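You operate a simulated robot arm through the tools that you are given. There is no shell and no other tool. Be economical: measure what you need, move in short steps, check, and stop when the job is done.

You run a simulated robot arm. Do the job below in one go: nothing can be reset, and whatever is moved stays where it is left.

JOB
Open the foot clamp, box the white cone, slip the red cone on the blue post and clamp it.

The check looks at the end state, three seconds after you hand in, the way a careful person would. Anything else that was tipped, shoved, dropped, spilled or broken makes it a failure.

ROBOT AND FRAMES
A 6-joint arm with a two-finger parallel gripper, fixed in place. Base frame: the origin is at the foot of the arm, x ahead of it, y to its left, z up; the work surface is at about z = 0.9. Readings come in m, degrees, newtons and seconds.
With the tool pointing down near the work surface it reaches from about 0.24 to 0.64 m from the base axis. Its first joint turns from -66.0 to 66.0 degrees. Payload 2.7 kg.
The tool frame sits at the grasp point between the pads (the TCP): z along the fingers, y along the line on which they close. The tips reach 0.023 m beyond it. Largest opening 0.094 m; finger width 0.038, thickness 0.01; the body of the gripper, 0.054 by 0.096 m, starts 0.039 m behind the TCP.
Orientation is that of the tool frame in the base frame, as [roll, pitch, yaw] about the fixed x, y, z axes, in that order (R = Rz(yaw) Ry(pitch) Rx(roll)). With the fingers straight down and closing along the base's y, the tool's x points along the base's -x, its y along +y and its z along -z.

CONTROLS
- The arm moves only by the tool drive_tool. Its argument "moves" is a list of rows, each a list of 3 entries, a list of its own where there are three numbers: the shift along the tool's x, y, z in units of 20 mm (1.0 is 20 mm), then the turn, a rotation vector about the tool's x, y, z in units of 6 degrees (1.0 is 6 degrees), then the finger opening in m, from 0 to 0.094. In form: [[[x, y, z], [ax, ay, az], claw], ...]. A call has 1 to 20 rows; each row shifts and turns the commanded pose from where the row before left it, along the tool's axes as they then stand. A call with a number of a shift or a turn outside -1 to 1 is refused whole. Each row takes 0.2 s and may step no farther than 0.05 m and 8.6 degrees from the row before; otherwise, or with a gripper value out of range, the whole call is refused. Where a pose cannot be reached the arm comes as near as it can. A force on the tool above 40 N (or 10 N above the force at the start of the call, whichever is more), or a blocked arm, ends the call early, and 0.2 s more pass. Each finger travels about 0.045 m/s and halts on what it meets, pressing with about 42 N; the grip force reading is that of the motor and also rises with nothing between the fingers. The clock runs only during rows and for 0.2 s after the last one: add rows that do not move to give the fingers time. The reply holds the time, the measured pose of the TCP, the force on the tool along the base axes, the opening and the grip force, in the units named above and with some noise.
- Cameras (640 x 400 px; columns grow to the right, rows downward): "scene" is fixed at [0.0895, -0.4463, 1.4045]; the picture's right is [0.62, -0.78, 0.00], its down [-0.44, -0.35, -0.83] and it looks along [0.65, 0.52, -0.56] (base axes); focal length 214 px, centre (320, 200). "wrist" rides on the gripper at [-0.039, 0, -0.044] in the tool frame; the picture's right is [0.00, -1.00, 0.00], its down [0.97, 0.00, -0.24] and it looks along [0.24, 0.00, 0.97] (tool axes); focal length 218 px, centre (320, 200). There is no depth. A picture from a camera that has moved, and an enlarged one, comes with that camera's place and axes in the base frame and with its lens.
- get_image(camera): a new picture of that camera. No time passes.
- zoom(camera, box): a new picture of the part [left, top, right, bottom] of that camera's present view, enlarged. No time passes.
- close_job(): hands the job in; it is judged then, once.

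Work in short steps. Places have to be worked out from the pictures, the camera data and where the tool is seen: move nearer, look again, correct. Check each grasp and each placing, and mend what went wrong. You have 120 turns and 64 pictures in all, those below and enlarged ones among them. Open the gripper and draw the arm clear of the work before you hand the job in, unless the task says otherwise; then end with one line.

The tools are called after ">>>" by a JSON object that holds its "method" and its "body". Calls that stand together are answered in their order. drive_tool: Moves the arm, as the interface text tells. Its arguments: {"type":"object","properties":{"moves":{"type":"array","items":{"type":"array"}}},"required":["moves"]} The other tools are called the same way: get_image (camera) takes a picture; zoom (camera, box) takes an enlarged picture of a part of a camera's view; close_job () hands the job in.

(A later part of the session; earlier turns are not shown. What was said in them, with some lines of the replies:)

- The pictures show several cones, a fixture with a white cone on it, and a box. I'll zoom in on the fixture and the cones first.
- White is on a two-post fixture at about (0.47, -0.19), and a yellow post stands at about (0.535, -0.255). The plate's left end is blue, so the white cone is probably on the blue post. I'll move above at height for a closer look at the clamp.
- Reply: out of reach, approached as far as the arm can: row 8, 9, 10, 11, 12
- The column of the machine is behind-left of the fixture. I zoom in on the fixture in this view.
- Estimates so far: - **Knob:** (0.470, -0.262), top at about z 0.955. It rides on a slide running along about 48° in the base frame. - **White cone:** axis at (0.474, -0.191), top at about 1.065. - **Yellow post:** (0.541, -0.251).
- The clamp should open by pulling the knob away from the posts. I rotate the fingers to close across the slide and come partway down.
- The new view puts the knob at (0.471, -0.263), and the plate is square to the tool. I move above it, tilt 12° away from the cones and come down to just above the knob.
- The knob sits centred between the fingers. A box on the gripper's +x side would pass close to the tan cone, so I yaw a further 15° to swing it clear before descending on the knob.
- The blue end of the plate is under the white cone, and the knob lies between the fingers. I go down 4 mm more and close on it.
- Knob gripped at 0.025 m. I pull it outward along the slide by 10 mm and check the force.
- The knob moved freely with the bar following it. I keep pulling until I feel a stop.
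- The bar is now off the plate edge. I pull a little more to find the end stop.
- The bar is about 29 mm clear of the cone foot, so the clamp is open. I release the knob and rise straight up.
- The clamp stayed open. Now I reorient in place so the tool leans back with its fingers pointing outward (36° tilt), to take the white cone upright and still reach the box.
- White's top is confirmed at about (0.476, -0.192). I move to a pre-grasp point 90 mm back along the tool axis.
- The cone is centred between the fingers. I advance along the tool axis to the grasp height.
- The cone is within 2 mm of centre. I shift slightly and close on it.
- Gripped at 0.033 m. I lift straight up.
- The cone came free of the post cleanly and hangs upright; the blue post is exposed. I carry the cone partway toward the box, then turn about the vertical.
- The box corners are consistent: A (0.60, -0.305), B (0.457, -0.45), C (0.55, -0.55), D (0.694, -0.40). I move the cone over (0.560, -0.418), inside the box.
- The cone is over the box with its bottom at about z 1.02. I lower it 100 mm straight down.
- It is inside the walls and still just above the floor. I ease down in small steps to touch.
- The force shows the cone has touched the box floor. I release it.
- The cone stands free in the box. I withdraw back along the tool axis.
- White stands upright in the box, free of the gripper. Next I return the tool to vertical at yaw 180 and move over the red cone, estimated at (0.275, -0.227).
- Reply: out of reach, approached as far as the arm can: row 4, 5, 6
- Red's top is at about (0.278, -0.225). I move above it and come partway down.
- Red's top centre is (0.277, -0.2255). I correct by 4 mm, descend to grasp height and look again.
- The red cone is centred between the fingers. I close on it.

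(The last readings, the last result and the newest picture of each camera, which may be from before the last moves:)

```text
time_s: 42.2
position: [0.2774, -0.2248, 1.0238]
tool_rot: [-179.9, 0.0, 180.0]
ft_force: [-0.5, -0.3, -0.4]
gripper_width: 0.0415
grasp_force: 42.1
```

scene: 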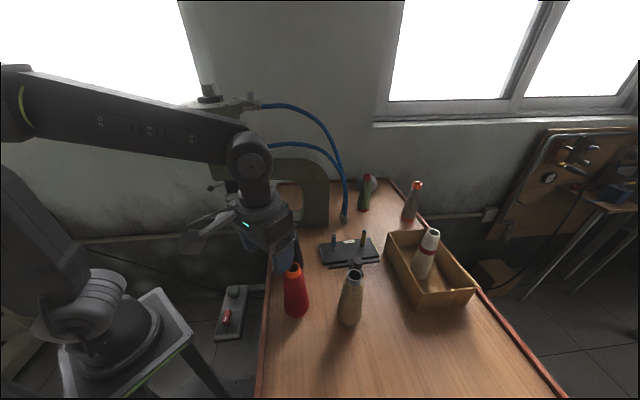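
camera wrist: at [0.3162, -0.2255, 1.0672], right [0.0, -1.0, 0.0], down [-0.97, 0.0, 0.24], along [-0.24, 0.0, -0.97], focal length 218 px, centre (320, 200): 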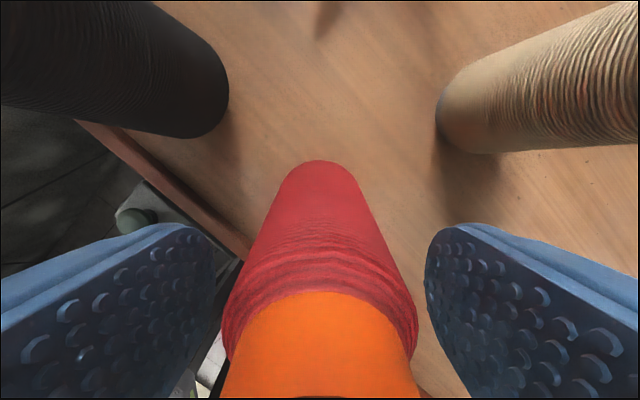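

Gripped at 0.0415 m. I lift straight up to clear the post height.

>>> {"method": "drive_tool", "body": {"moves": [[[0, 0, -0.5], [0, 0, 0], 0.015], [[0, 0, -0.9], [0, 0, 0], 0.015], [[0, 0, -0.9], [0, 0, 0], 0.015], [[0, 0, -0.9], [0, 0, 0], 0.015], [[0, 0, -0.9], [0, 0, 0], 0.015], [[0, 0, -0.9], [0, 0, 0], 0.015], [[0, 0, -0.9], [0, 0, 0], 0.015]]}}

>>> {"method": "get_image", "body": {"camera": "scene"}}

```text
time_s: 43.8
position: [0.2748, -0.2257, 1.1414]
tool_rot: [-179.9, 0.0, -179.9]
ft_force: [0.4, 0.6, -1.9]
gripper_width: 0.0416
grasp_force: 42.2
```

```text
22 pictures are left
```

scene: 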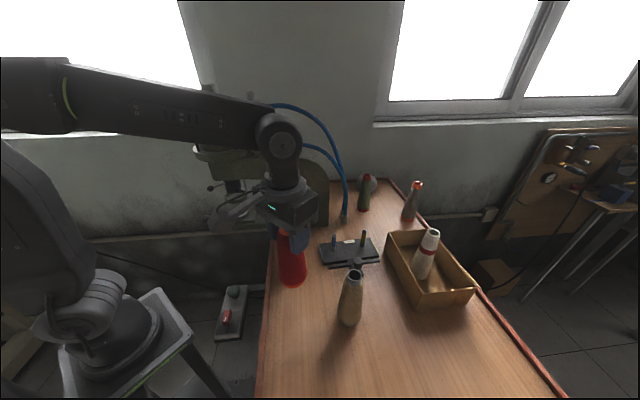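

The cone is held. I move it forward in x with y constant, staying clear of the black and tan cones.

>>> {"method": "drive_tool", "body": {"moves": [[[-0.97, 0, 0], [0, 0, 0], 0.015], [[-0.97, 0, 0], [0, 0, 0], 0.015], [[-0.97, 0, 0], [0, 0, 0], 0.015], [[-0.97, 0, 0], [0, 0, 0], 0.015], [[-0.97, 0, 0], [0, 0, 0], 0.015], [[-0.97, 0, 0], [0, 0, 0], 0.015], [[-0.97, 0, 0], [0, 0, 0], 0.015], [[-0.97, 0, 0], [0, 0, 0], 0.015]]}}

>>> {"method": "zoom", "body": {"camera": "scene", "box": [270, 150, 410, 280]}}

>>> {"method": "get_image", "body": {"camera": "wrist"}}

```text
time_s: 45.6
position: [0.432, -0.224, 1.139]
tool_rot: [-179.8, 0.1, -179.9]
ft_force: [-0.6, 0.4, -1.4]
gripper_width: 0.0415
grasp_force: 41.8
```

```text
3.08 times, centred on (340, 215) of scene
camera zoom: at [0.0895, -0.4463, 1.4045], right [0.62, -0.78, 0.0], down [-0.44, -0.35, -0.83], along [0.65, 0.52, -0.56], focal length 660 px, centre (258, 154)
```

zoom: 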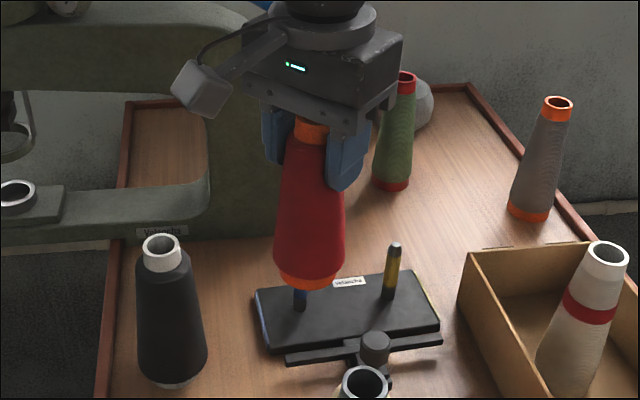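

```text
20 pictures are left
camera wrist: at [0.4712, -0.2257, 1.184], right [0.0, -1.0, 0.0], down [-0.97, 0.0, 0.24], along [-0.24, 0.0, -0.97], focal length 218 px, centre (320, 200)
```

wrist: 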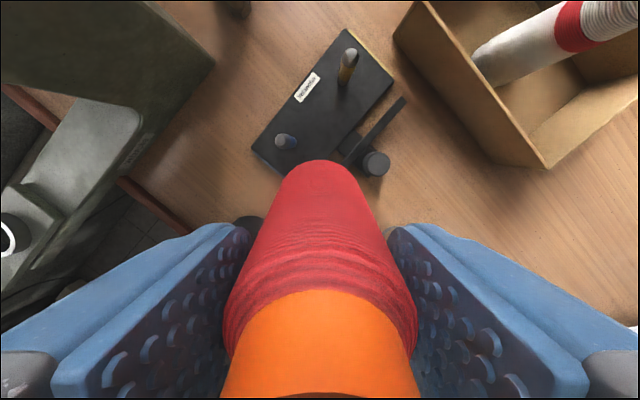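

The cone hangs upright, about 25 mm above the post tops. I zoom in on the blue post to refine its position.

>>> {"method": "zoom", "body": {"camera": "wrist", "box": [240, 20, 400, 180]}}

>>> {"method": "zoom", "body": {"camera": "scene", "box": [310, 190, 390, 270]}}

```text
2.50 times, centred on (320, 100) of wrist
camera zoom: at [0.4712, -0.2257, 1.184], right [0.0, -1.0, 0.0], down [-0.97, 0.0, 0.24], along [-0.24, 0.0, -0.97], focal length 546 px, centre (320, 450)
```

zoom: 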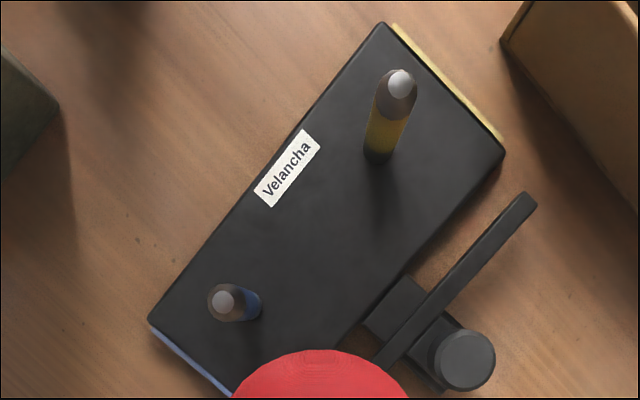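

```text
5.00 times, centred on (350, 230) of scene
camera zoom: at [0.0895, -0.4463, 1.4045], right [0.62, -0.78, 0.0], down [-0.44, -0.35, -0.83], along [0.65, 0.52, -0.56], focal length 1072 px, centre (170, 50)
```

zoom: 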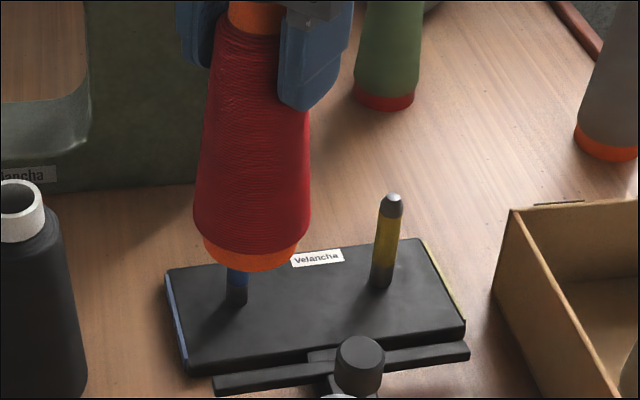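

The blue post is at about (0.476, -0.1915), and the cone's bottom is right under the TCP. I align over the post and check.

>>> {"method": "drive_tool", "body": {"moves": [[[-0.73, 0.55, 0], [0, 0, 0], 0.015], [[-0.73, 0.55, 0], [0, 0, 0], 0.015], [[-0.73, 0.55, 0], [0, 0, 0], 0.015], [[0, 0, 0], [0, 0, 0], 0.015], [[0, 0, 0], [0, 0, 0], 0.015]]}}

>>> {"method": "zoom", "body": {"camera": "scene", "box": [310, 180, 390, 260]}}

```text
time_s: 46.8
position: [0.4752, -0.1924, 1.1404]
tool_rot: [-179.9, -0.1, -179.9]
ft_force: [0.3, 0.7, -1.0]
gripper_width: 0.0418
grasp_force: 42.3
```

```text
5.00 times, centred on (350, 220) of scene
camera zoom: at [0.0895, -0.4463, 1.4045], right [0.62, -0.78, 0.0], down [-0.44, -0.35, -0.83], along [0.65, 0.52, -0.56], focal length 1072 px, centre (170, 100)
```

zoom: 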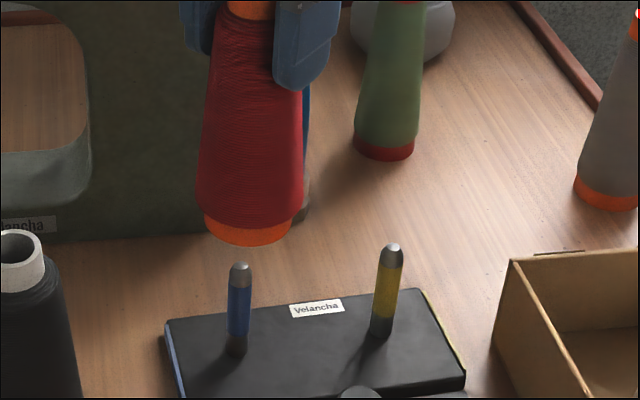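

Aligned to within about 2 mm. I nudge +1 mm in y and lower to just above the post tip, then onto it.

>>> {"method": "drive_tool", "body": {"moves": [[[0.02, 0.07, 0], [0, 0, 0], 0.015], [[0, 0, 0.6], [0, 0, 0], 0.015], [[0, 0, 0.6], [0, 0, 0], 0.015], [[0, 0, 0.3], [0, 0, 0], 0.015], [[0, 0, 0.3], [0, 0, 0], 0.015], [[0, 0, 0.3], [0, 0, 0], 0.015]]}}

>>> {"method": "zoom", "body": {"camera": "scene", "box": [310, 180, 390, 260]}}

```text
time_s: 48.2
position: [0.4759, -0.1905, 1.0978]
tool_rot: [-179.9, 0.0, 180.0]
ft_force: [0.0, -0.2, -0.9]
gripper_width: 0.0415
grasp_force: 41.7
```

```text
5.00 times, centred on (350, 220) of scene
camera zoom: at [0.0895, -0.4463, 1.4045], right [0.62, -0.78, 0.0], down [-0.44, -0.35, -0.83], along [0.65, 0.52, -0.56], focal length 1072 px, centre (170, 100)
```

zoom: 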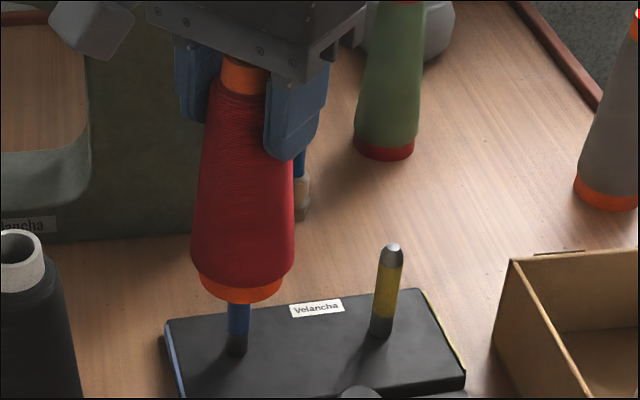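

The post tip has entered the cone with no side force. I keep lowering.

>>> {"method": "drive_tool", "body": {"moves": [[[0, 0, 0.4], [0, 0, 0], 0.015], [[0, 0, 0.4], [0, 0, 0], 0.015], [[0, 0, 0.4], [0, 0, 0], 0.015], [[0, 0, 0.4], [0, 0, 0], 0.015], [[0, 0, 0.4], [0, 0, 0], 0.015], [[0, 0, 0.2], [0, 0, 0], 0.015]]}}

```text
time_s: 49.6
position: [0.4752, -0.1913, 1.0544]
tool_rot: [-180.0, -0.1, -180.0]
ft_force: [-0.4, -0.8, -0.7]
gripper_width: 0.0415
grasp_force: 41.6
```

>>> {"method": "drive_tool", "body": {"moves": [[[0, 0, 0.15], [0, 0, 0], 0.015], [[0, 0, 0.15], [0, 0, 0], 0.015], [[0, 0, 0.1], [0, 0, 0], 0.015], [[0, 0, 0.1], [0, 0, 0], 0.015]]}}

>>> {"method": "zoom", "body": {"camera": "scene", "box": [310, 190, 390, 270]}}

```text
time_s: 50.6
position: [0.475, -0.1917, 1.0442]
tool_rot: [-179.9, 0.0, -179.9]
ft_force: [0.5, -0.1, -0.6]
gripper_width: 0.0415
grasp_force: 41.6
```

```text
5.00 times, centred on (350, 230) of scene
camera zoom: at [0.0895, -0.4463, 1.4045], right [0.62, -0.78, 0.0], down [-0.44, -0.35, -0.83], along [0.65, 0.52, -0.56], focal length 1072 px, centre (170, 50)
```

zoom: 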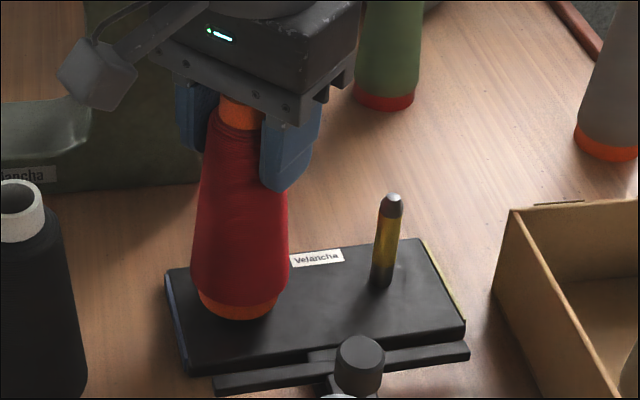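

It is almost seated and I feel no contact force yet. I continue in 1.5 mm steps.

>>> {"method": "drive_tool", "body": {"moves": [[[0, 0, 0.08], [0, 0, 0], 0.015], [[0, 0, 0.08], [0, 0, 0], 0.015], [[0, 0, 0.08], [0, 0, 0], 0.015]]}}

```text
time_s: 51.4
position: [0.476, -0.1916, 1.0387]
tool_rot: [-179.8, -0.1, -179.9]
ft_force: [-0.8, -0.2, -0.9]
gripper_width: 0.0415
grasp_force: 41.9
```

>>> {"method": "drive_tool", "body": {"moves": [[[0, 0, 0.08], [0, 0, 0], 0.015], [[0, 0, 0.08], [0, 0, 0], 0.015], [[0, 0, 0.08], [0, 0, 0], 0.015]]}}

>>> {"method": "zoom", "body": {"camera": "scene", "box": [310, 210, 360, 270]}}

```text
time_s: 52.2
position: [0.475, -0.1906, 1.034]
tool_rot: [-179.9, 0.0, -179.9]
ft_force: [0.0, 0.1, 3.8]
gripper_width: 0.0415
grasp_force: 42.2
```

```text
6.67 times, centred on (335, 240) of scene
camera zoom: at [0.0894, -0.4463, 1.4046], right [0.62, -0.78, 0.0], down [-0.44, -0.35, -0.83], along [0.65, 0.52, -0.56], focal length 1430 px, centre (220, -67)
```

zoom: 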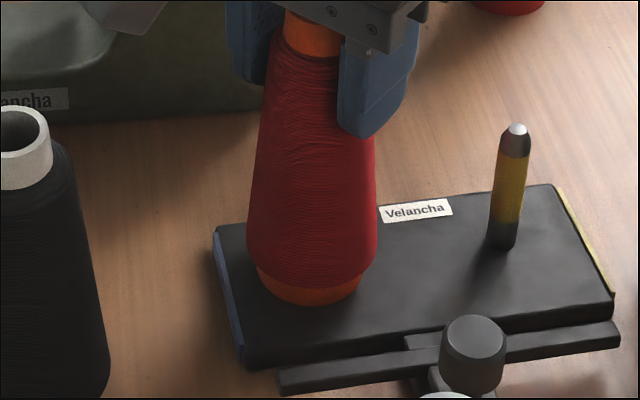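

Contact force has appeared, so red is seated on the plate. I open and rise straight up.

>>> {"method": "drive_tool", "body": {"moves": [[[0, 0, 0], [0, 0, 0], 0.045], [[0, 0, 0], [0, 0, 0], 0.05], [[0, 0, 0], [0, 0, 0], 0.065], [[0, 0, 0], [0, 0, 0], 0.075], [[0, 0, 0], [0, 0, 0], 0.075]]}}

>>> {"method": "drive_tool", "body": {"moves": [[[0, 0, -0.5], [0, 0, 0], 0.075], [[0, 0, -1], [0, 0, 0], 0.075], [[0, 0, -1], [0, 0, 0], 0.075], [[0, 0, -1], [0, 0, 0], 0.075], [[0, 0, -1], [0, 0, 0], 0.075], [[0, 0, -1], [0, 0, 0], 0.075], [[0, 0, -1], [0, 0, 0], 0.075]]}}

>>> {"method": "get_image", "body": {"camera": "wrist"}}

>>> {"method": "zoom", "body": {"camera": "scene", "box": [270, 170, 410, 290]}}

```text
time_s: 53.4
position: [0.476, -0.1904, 1.0343]
tool_rot: [-180.0, 0.1, -179.8]
ft_force: [-0.3, 0.3, 0.6]
gripper_width: 0.0748
grasp_force: 0.0
```

```text
time_s: 55.0
position: [0.4757, -0.1909, 1.1639]
tool_rot: [-179.9, 0.0, -179.9]
ft_force: [0.0, -0.4, 0.3]
gripper_width: 0.0751
grasp_force: 0.1
```

```text
13 pictures are left
camera wrist: at [0.5148, -0.1918, 1.2085], right [0.0, -1.0, 0.0], down [-0.97, 0.0, 0.24], along [-0.24, 0.0, -0.97], focal length 218 px, centre (320, 200)
```

wrist: 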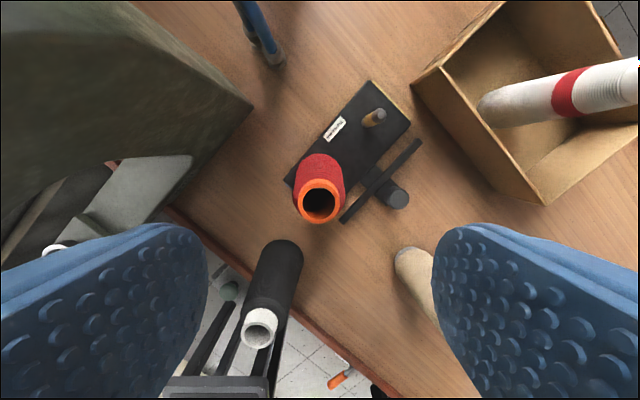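

```text
3.33 times, centred on (340, 230) of scene
camera zoom: at [0.0895, -0.4463, 1.4045], right [0.62, -0.78, 0.0], down [-0.44, -0.35, -0.83], along [0.65, 0.52, -0.56], focal length 715 px, centre (253, 100)
```

zoom: 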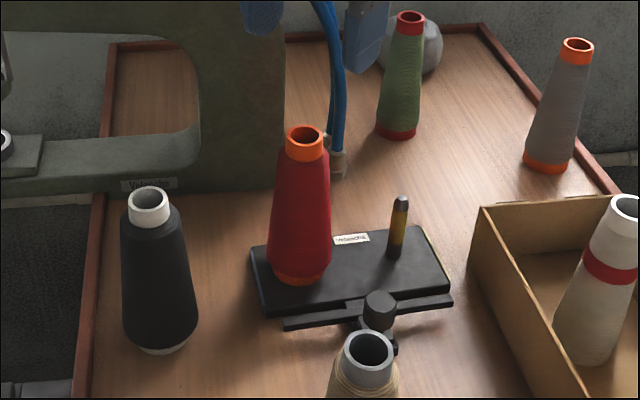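

Red stands upright on the blue post. Now I return above the knob at (0.452, -0.286) with the same yaw and tilt as before.

>>> {"method": "drive_tool", "body": {"moves": [[[0.26, -0.972, 0], [0, 0, 0], 0.07], [[0.26, -0.972, 0], [0, 0, 0], 0.06], [[0.26, -0.972, 0], [0, 0, 0], 0.05], [[0.26, -0.972, 0], [0, 0, 0], 0.05], [[0.26, -0.972, 0], [0, 0, 0], 0.05], [[0, 0, 0], [0, 0, -1], 0.05], [[0, 0, 0], [0, 0, -1], 0.05], [[0, 0, 0], [0, 0, -1], 0.05], [[0, 0, 0], [0, 0, -1], 0.05], [[0, 0, 0], [0, 0, -1], 0.05], [[0, 0, 0], [0, 0, -1], 0.05], [[0, 0, 0], [0, 0, -1], 0.05], [[0, 0, 0], [0, 0, -1], 0.05], [[0, 0, 0], [0, -1, 0], 0.05], [[0, 0, 0], [0, -1, 0], 0.05], [[0, 0, 0], [0, 0, -1], 0.05], [[0, 0, 0], [0, 0, -1], 0.05], [[0, 0, 0], [0, 0, -0.5], 0.05]]}}

>>> {"method": "get_image", "body": {"camera": "wrist"}}

```text
time_s: 58.8
position: [0.4491, -0.2888, 1.1653]
tool_rot: [-176.9, 11.5, -116.5]
ft_force: [0.2, 0.1, 0.2]
gripper_width: 0.0498
grasp_force: 0.1
```

```text
11 pictures are left
camera wrist: at [0.4607, -0.2616, 1.2159], right [0.89, -0.46, 0.05], down [-0.46, -0.89, 0.04], along [0.03, -0.06, -1.0], focal length 218 px, centre (320, 200)
```

wrist: 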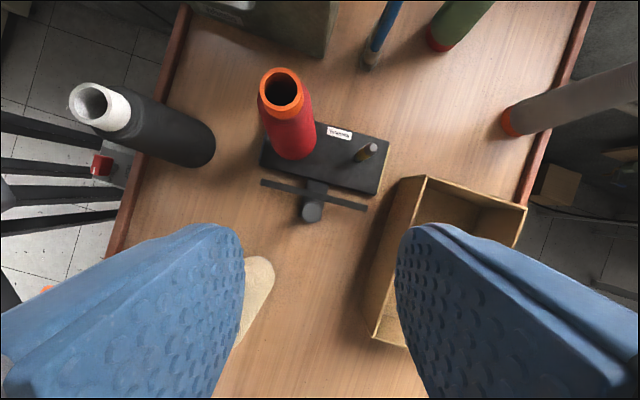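

The knob is at (0.453, -0.285), matching where I left it. I descend straight onto it along the same path I rose by.

>>> {"method": "drive_tool", "body": {"moves": [[[0.2, 0.054, 0.978], [0, 0, 0], 0.05], [[0.2, 0.054, 0.978], [0, 0, 0], 0.05], [[0.2, 0.054, 0.978], [0, 0, 0], 0.05], [[0.2, 0.054, 0.978], [0, 0, 0], 0.05], [[0.2, 0.054, 0.978], [0, 0, 0], 0.05], [[0.2, 0.054, 0.978], [0, 0, 0], 0.05], [[0.2, 0.054, 0.978], [0, 0, 0], 0.05], [[0.2, 0.054, 0.978], [0, 0, 0], 0.05], [[0.2, 0.054, 0.978], [0, 0, 0], 0.05], [[0.2, 0.054, 0.978], [0, 0, 0], 0.05], [[0.03, 0.01, 0.17], [0, 0, 0], 0.05]]}}

>>> {"method": "get_image", "body": {"camera": "wrist"}}

```text
time_s: 61.2
position: [0.4491, -0.2868, 0.9611]
tool_rot: [-176.7, 11.5, -116.6]
ft_force: [-0.3, 0.8, 0.0]
gripper_width: 0.0501
grasp_force: 0.1
```

```text
10 pictures are left
camera wrist: at [0.46, -0.2604, 1.0112], right [0.89, -0.46, 0.05], down [-0.46, -0.89, 0.04], along [0.03, -0.06, -1.0], focal length 218 px, centre (320, 200)
```

wrist: 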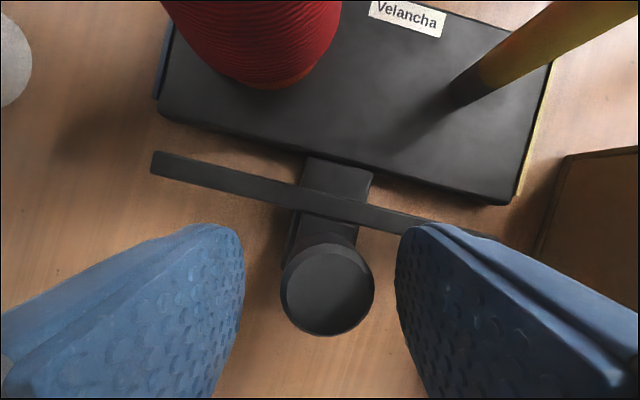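

The knob is between the fingers again. I grip it and push it toward the posts, the first 20 mm.

>>> {"method": "drive_tool", "body": {"moves": [[[0, 0, 0], [0, 0, 0], 0.035], [[0, 0, 0], [0, 0, 0], 0.02], [[0, 0, 0], [0, 0, 0], 0.015], [[0, 0, 0], [0, 0, 0], 0.015], [[0, 0, 0], [0, 0, 0], 0.015], [[-0.118, -0.032, 0.026], [0, 0, 0], 0.015], [[-0.118, -0.032, 0.026], [0, 0, 0], 0.015], [[-0.118, -0.032, 0.026], [0, 0, 0], 0.015], [[-0.118, -0.032, 0.026], [0, 0, 0], 0.015], [[-0.118, -0.032, 0.026], [0, 0, 0], 0.015], [[-0.118, -0.032, 0.026], [0, 0, 0], 0.015], [[-0.118, -0.032, 0.026], [0, 0, 0], 0.015], [[-0.118, -0.032, 0.026], [0, 0, 0], 0.015]]}}

>>> {"method": "get_image", "body": {"camera": "wrist"}}

```text
time_s: 64.0
position: [0.4617, -0.2719, 0.9615]
tool_rot: [-176.9, 11.4, -116.6]
ft_force: [2.6, -3.6, 5.4]
gripper_width: 0.0249
grasp_force: 42.0
```

```text
9 pictures are left
camera wrist: at [0.4735, -0.2459, 1.0118], right [0.89, -0.46, 0.05], down [-0.46, -0.89, 0.04], along [0.03, -0.06, -1.0], focal length 218 px, centre (320, 200)
```

wrist: 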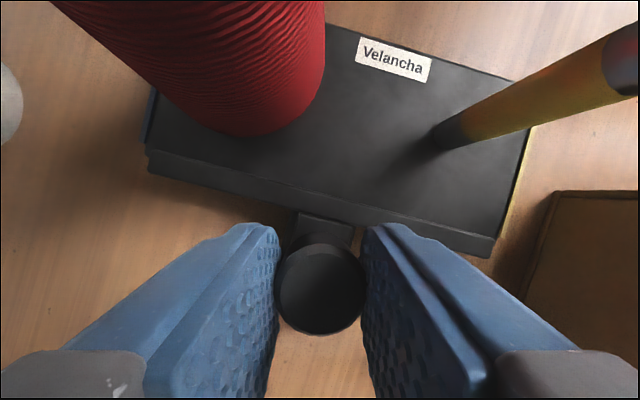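

The bar is now over the plate edge. I push the remaining ~9 mm in small steps, watching the force.

>>> {"method": "drive_tool", "body": {"moves": [[[-0.094, -0.026, 0.021], [0, 0, 0], 0.015], [[-0.094, -0.026, 0.021], [0, 0, 0], 0.015], [[-0.094, -0.026, 0.021], [0, 0, 0], 0.015], [[-0.094, -0.026, 0.021], [0, 0, 0], 0.015]]}}

>>> {"method": "get_image", "body": {"camera": "wrist"}}

```text
time_s: 65.0
position: [0.4679, -0.2669, 0.961]
tool_rot: [-176.9, 11.6, -116.7]
ft_force: [3.7, -3.0, -0.3]
gripper_width: 0.0249
grasp_force: 41.6
```

```text
8 pictures are left
camera wrist: at [0.4791, -0.2398, 1.0118], right [0.89, -0.46, 0.05], down [-0.46, -0.89, 0.04], along [0.03, -0.06, -1.0], focal length 218 px, centre (320, 200)
```

wrist: 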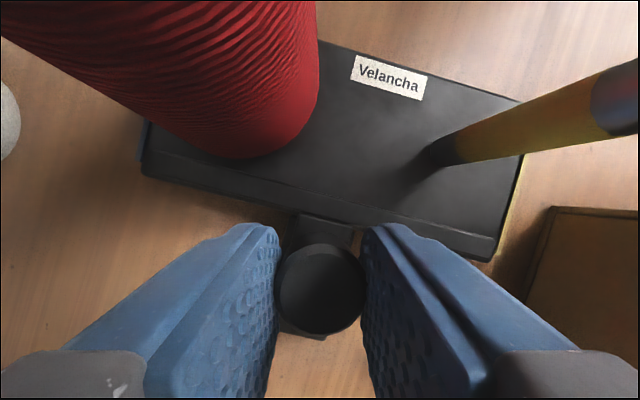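

Near the original closed position, but no clear resistance along the slide yet. I keep pushing in fine steps.

>>> {"method": "drive_tool", "body": {"moves": [[[-0.07, -0.019, 0.016], [0, 0, 0], 0.015], [[-0.07, -0.019, 0.016], [0, 0, 0], 0.015]]}}

```text
time_s: 65.6
position: [0.4698, -0.2636, 0.9618]
tool_rot: [-177.0, 11.5, -116.6]
ft_force: [-1.3, -0.1, -0.1]
gripper_width: 0.0248
grasp_force: 42.1
```

>>> {"method": "drive_tool", "body": {"moves": [[[-0.07, -0.019, 0.016], [0, 0, 0], 0.015], [[-0.07, -0.019, 0.016], [0, 0, 0], 0.015]]}}

>>> {"method": "zoom", "body": {"camera": "wrist", "box": [100, 60, 420, 260]}}

```text
time_s: 66.2
position: [0.4721, -0.2634, 0.9615]
tool_rot: [-176.9, 11.5, -116.5]
ft_force: [-0.5, -7.4, 0.3]
gripper_width: 0.0251
grasp_force: 41.9
```

```text
2.00 times, centred on (260, 160) of wrist
camera zoom: at [0.4831, -0.2362, 1.0119], right [0.89, -0.46, 0.05], down [-0.46, -0.89, 0.04], along [0.03, -0.06, -1.0], focal length 436 px, centre (440, 280)
```

zoom: 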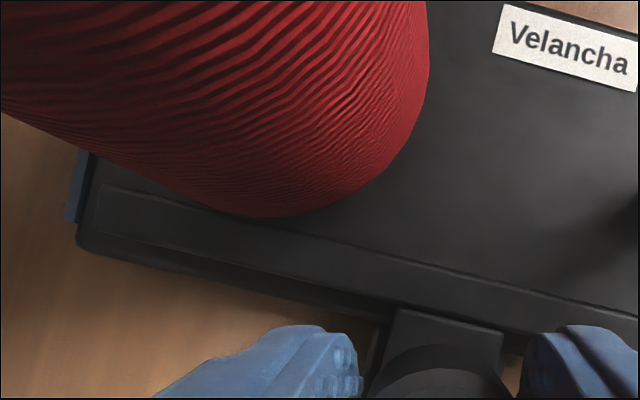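

Resistance is beginning (about 7 N), and the bar is up against the red cone's foot. One more small push confirms it.

>>> {"method": "drive_tool", "body": {"moves": [[[-0.06, -0.016, 0.013], [0, 0, 0], 0.015], [[0, 0, 0], [0, 0, 0], 0.015]]}}

```text
time_s: 66.8
position: [0.4732, -0.2605, 0.9605]
tool_rot: [-176.9, 11.4, -116.6]
ft_force: [0.6, -6.3, -0.2]
gripper_width: 0.0252
grasp_force: 41.7
```

>>> {"method": "drive_tool", "body": {"moves": [[[-0.06, -0.016, 0.013], [0, 0, 0], 0.015], [[0, 0, 0], [0, 0, 0], 0.015]]}}

>>> {"method": "zoom", "body": {"camera": "scene", "box": [300, 180, 380, 270]}}

```text
time_s: 67.4
position: [0.474, -0.2594, 0.9609]
tool_rot: [-176.9, 11.5, -116.5]
ft_force: [-0.7, -3.5, 0.0]
gripper_width: 0.0251
grasp_force: 42.1
```

```text
4.44 times, centred on (340, 225) of scene
camera zoom: at [0.0896, -0.4465, 1.4045], right [0.62, -0.78, 0.0], down [-0.44, -0.35, -0.83], along [0.65, 0.52, -0.56], focal length 953 px, centre (231, 89)
```

zoom: 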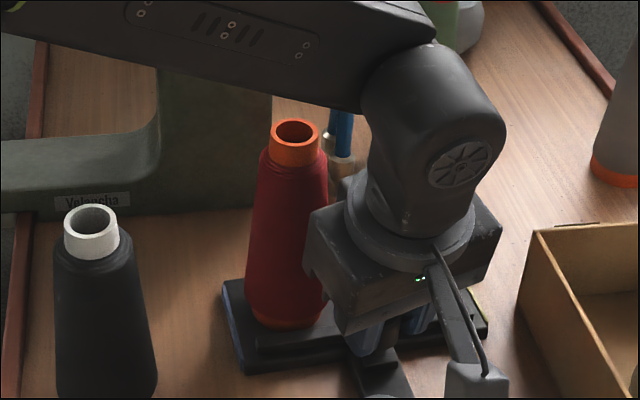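

>>> {"method": "drive_tool", "body": {"moves": [[[-0.06, -0.016, 0.013], [0, 0, 0], 0.015], [[0, 0, 0], [0, 0, 0], 0.015]]}}

>>> {"method": "zoom", "body": {"camera": "wrist", "box": [100, 80, 420, 280]}}

```text
time_s: 68.0
position: [0.4757, -0.2591, 0.961]
tool_rot: [-176.9, 11.6, -116.6]
ft_force: [-4.9, -3.8, -0.6]
gripper_width: 0.0252
grasp_force: 42.4
```

```text
2.00 times, centred on (260, 180) of wrist
camera zoom: at [0.4855, -0.2326, 1.0121], right [0.89, -0.46, 0.05], down [-0.46, -0.89, 0.04], along [0.03, -0.06, -1.0], focal length 436 px, centre (440, 240)
```

zoom: 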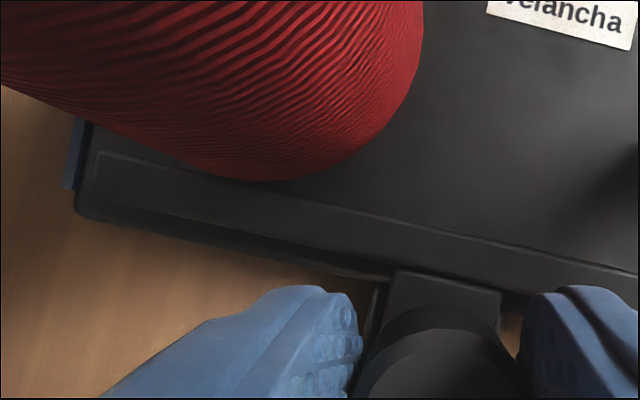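

The bar and plate no longer move relative to each other; the plate now creeps with the gripper. So the bar is hard against the foot and further pushing would only shift the fixture. I stop, release the knob and rise.

>>> {"method": "drive_tool", "body": {"moves": [[[0, 0, 0], [0, 0, 0], 0.03], [[0, 0, 0], [0, 0, 0], 0.04], [[0, 0, 0], [0, 0, 0], 0.05], [[0, 0, 0], [0, 0, 0], 0.05], [[-0.2, -0.05, -0.97], [0, 0, 0], 0.05], [[-0.2, -0.05, -0.97], [0, 0, 0], 0.05], [[-0.2, -0.05, -0.97], [0, 0, 0], 0.05], [[-0.2, -0.05, -0.97], [0, 0, 0], 0.05], [[-0.2, -0.05, -0.97], [0, 0, 0], 0.05], [[-0.2, -0.05, -0.97], [0, 0, 0], 0.05], [[-0.2, -0.05, -0.97], [0, 0, 0], 0.05], [[-0.2, -0.05, -0.97], [0, 0, 0], 0.05], [[-0.2, -0.05, -0.97], [0, 0, 0], 0.05], [[-0.2, -0.05, -0.97], [0, 0, 0], 0.05], [[-0.2, -0.05, -0.97], [0, 0, 0], 0.05]]}}

>>> {"method": "zoom", "body": {"camera": "scene", "box": [310, 210, 360, 270]}}

```text
time_s: 71.2
position: [0.4741, -0.2578, 1.1806]
tool_rot: [-176.9, 11.4, -116.5]
ft_force: [0.5, 0.7, 0.0]
gripper_width: 0.05
grasp_force: 0.0
```

```text
6.67 times, centred on (335, 240) of scene
camera zoom: at [0.0895, -0.4463, 1.4045], right [0.62, -0.78, 0.0], down [-0.44, -0.35, -0.83], along [0.65, 0.52, -0.56], focal length 1430 px, centre (220, -67)
```

zoom: 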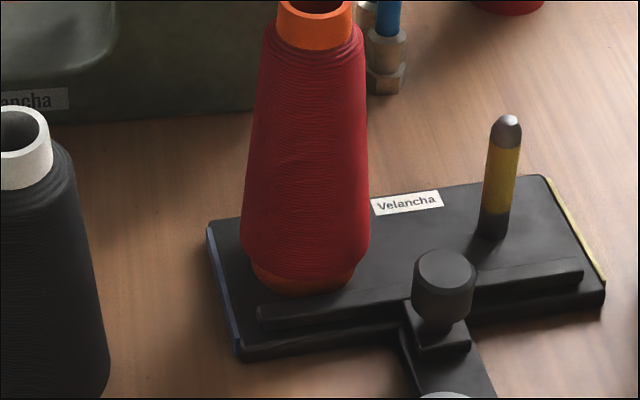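

Released: red is upright and the bar sits on the plate against its foot. The fixture crept about 5 mm, which looks minor. I take one close look at the bar and foot contact.

>>> {"method": "zoom", "body": {"camera": "scene", "box": [322, 240, 352, 262]}}

>>> {"method": "zoom", "body": {"camera": "wrist", "box": [220, 60, 420, 240]}}

```text
16.00 times, centred on (337, 251) of scene
camera zoom: at [0.0895, -0.4463, 1.4045], right [0.62, -0.78, 0.0], down [-0.44, -0.35, -0.83], along [0.65, 0.52, -0.56], focal length 3432 px, centre (48, -616)
```

zoom: 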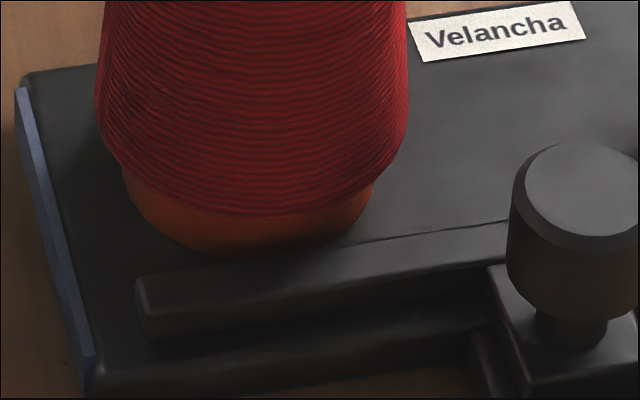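

```text
2.22 times, centred on (320, 150) of wrist
camera zoom: at [0.4849, -0.2318, 1.2321], right [0.89, -0.46, 0.05], down [-0.46, -0.89, 0.04], along [0.03, -0.06, -1.0], focal length 485 px, centre (320, 311)
```

zoom: 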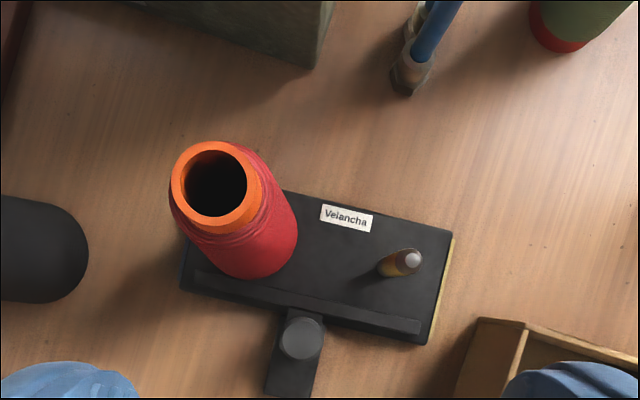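

The bar is tight against the orange foot, red is upright on the blue post and white is in the box. I draw the arm clear.

>>> {"method": "drive_tool", "body": {"moves": [[[0.9, 0.25, -0.3], [0, 0, 0], 0.06], [[0.9, 0.25, -0.3], [0, 0, 0], 0.07], [[0.9, 0.25, -0.3], [0, 0, 0], 0.08], [[0.9, 0.25, -0.3], [0, 0, 0], 0.09], [[0.9, 0.25, -0.3], [0, 0, 0], 0.09], [[0.9, 0.25, -0.3], [0, 0, 0], 0.09]]}}

>>> {"method": "get_image", "body": {"camera": "scene"}}

```text
time_s: 72.6
position: [0.3953, -0.3455, 1.1926]
tool_rot: [-176.8, 11.5, -116.5]
ft_force: [-0.8, 0.1, -0.7]
gripper_width: 0.09
grasp_force: 0.1
```

```text
1 pictures are left
```

scene: 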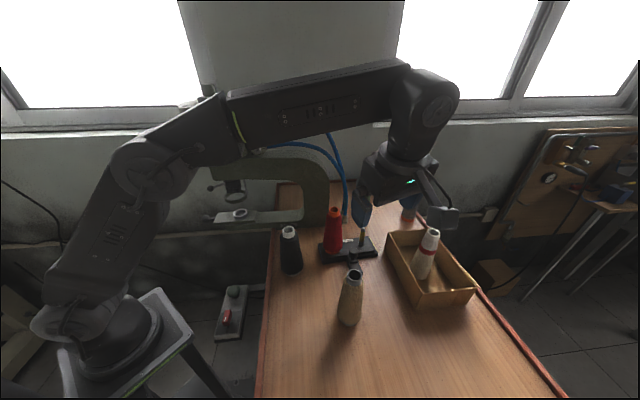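

Everything is standing as intended and the arm is clear, so I hand in the job.

>>> {"method": "close_job", "body": {}}

```text
The job is handed in.
```

I opened the clamp, stood the white cone upright in the box, and put the red cone on the blue post with the clamp bar closed against its foot; the fixture slid about 5 mm while I closed the clamp, and I left it there.
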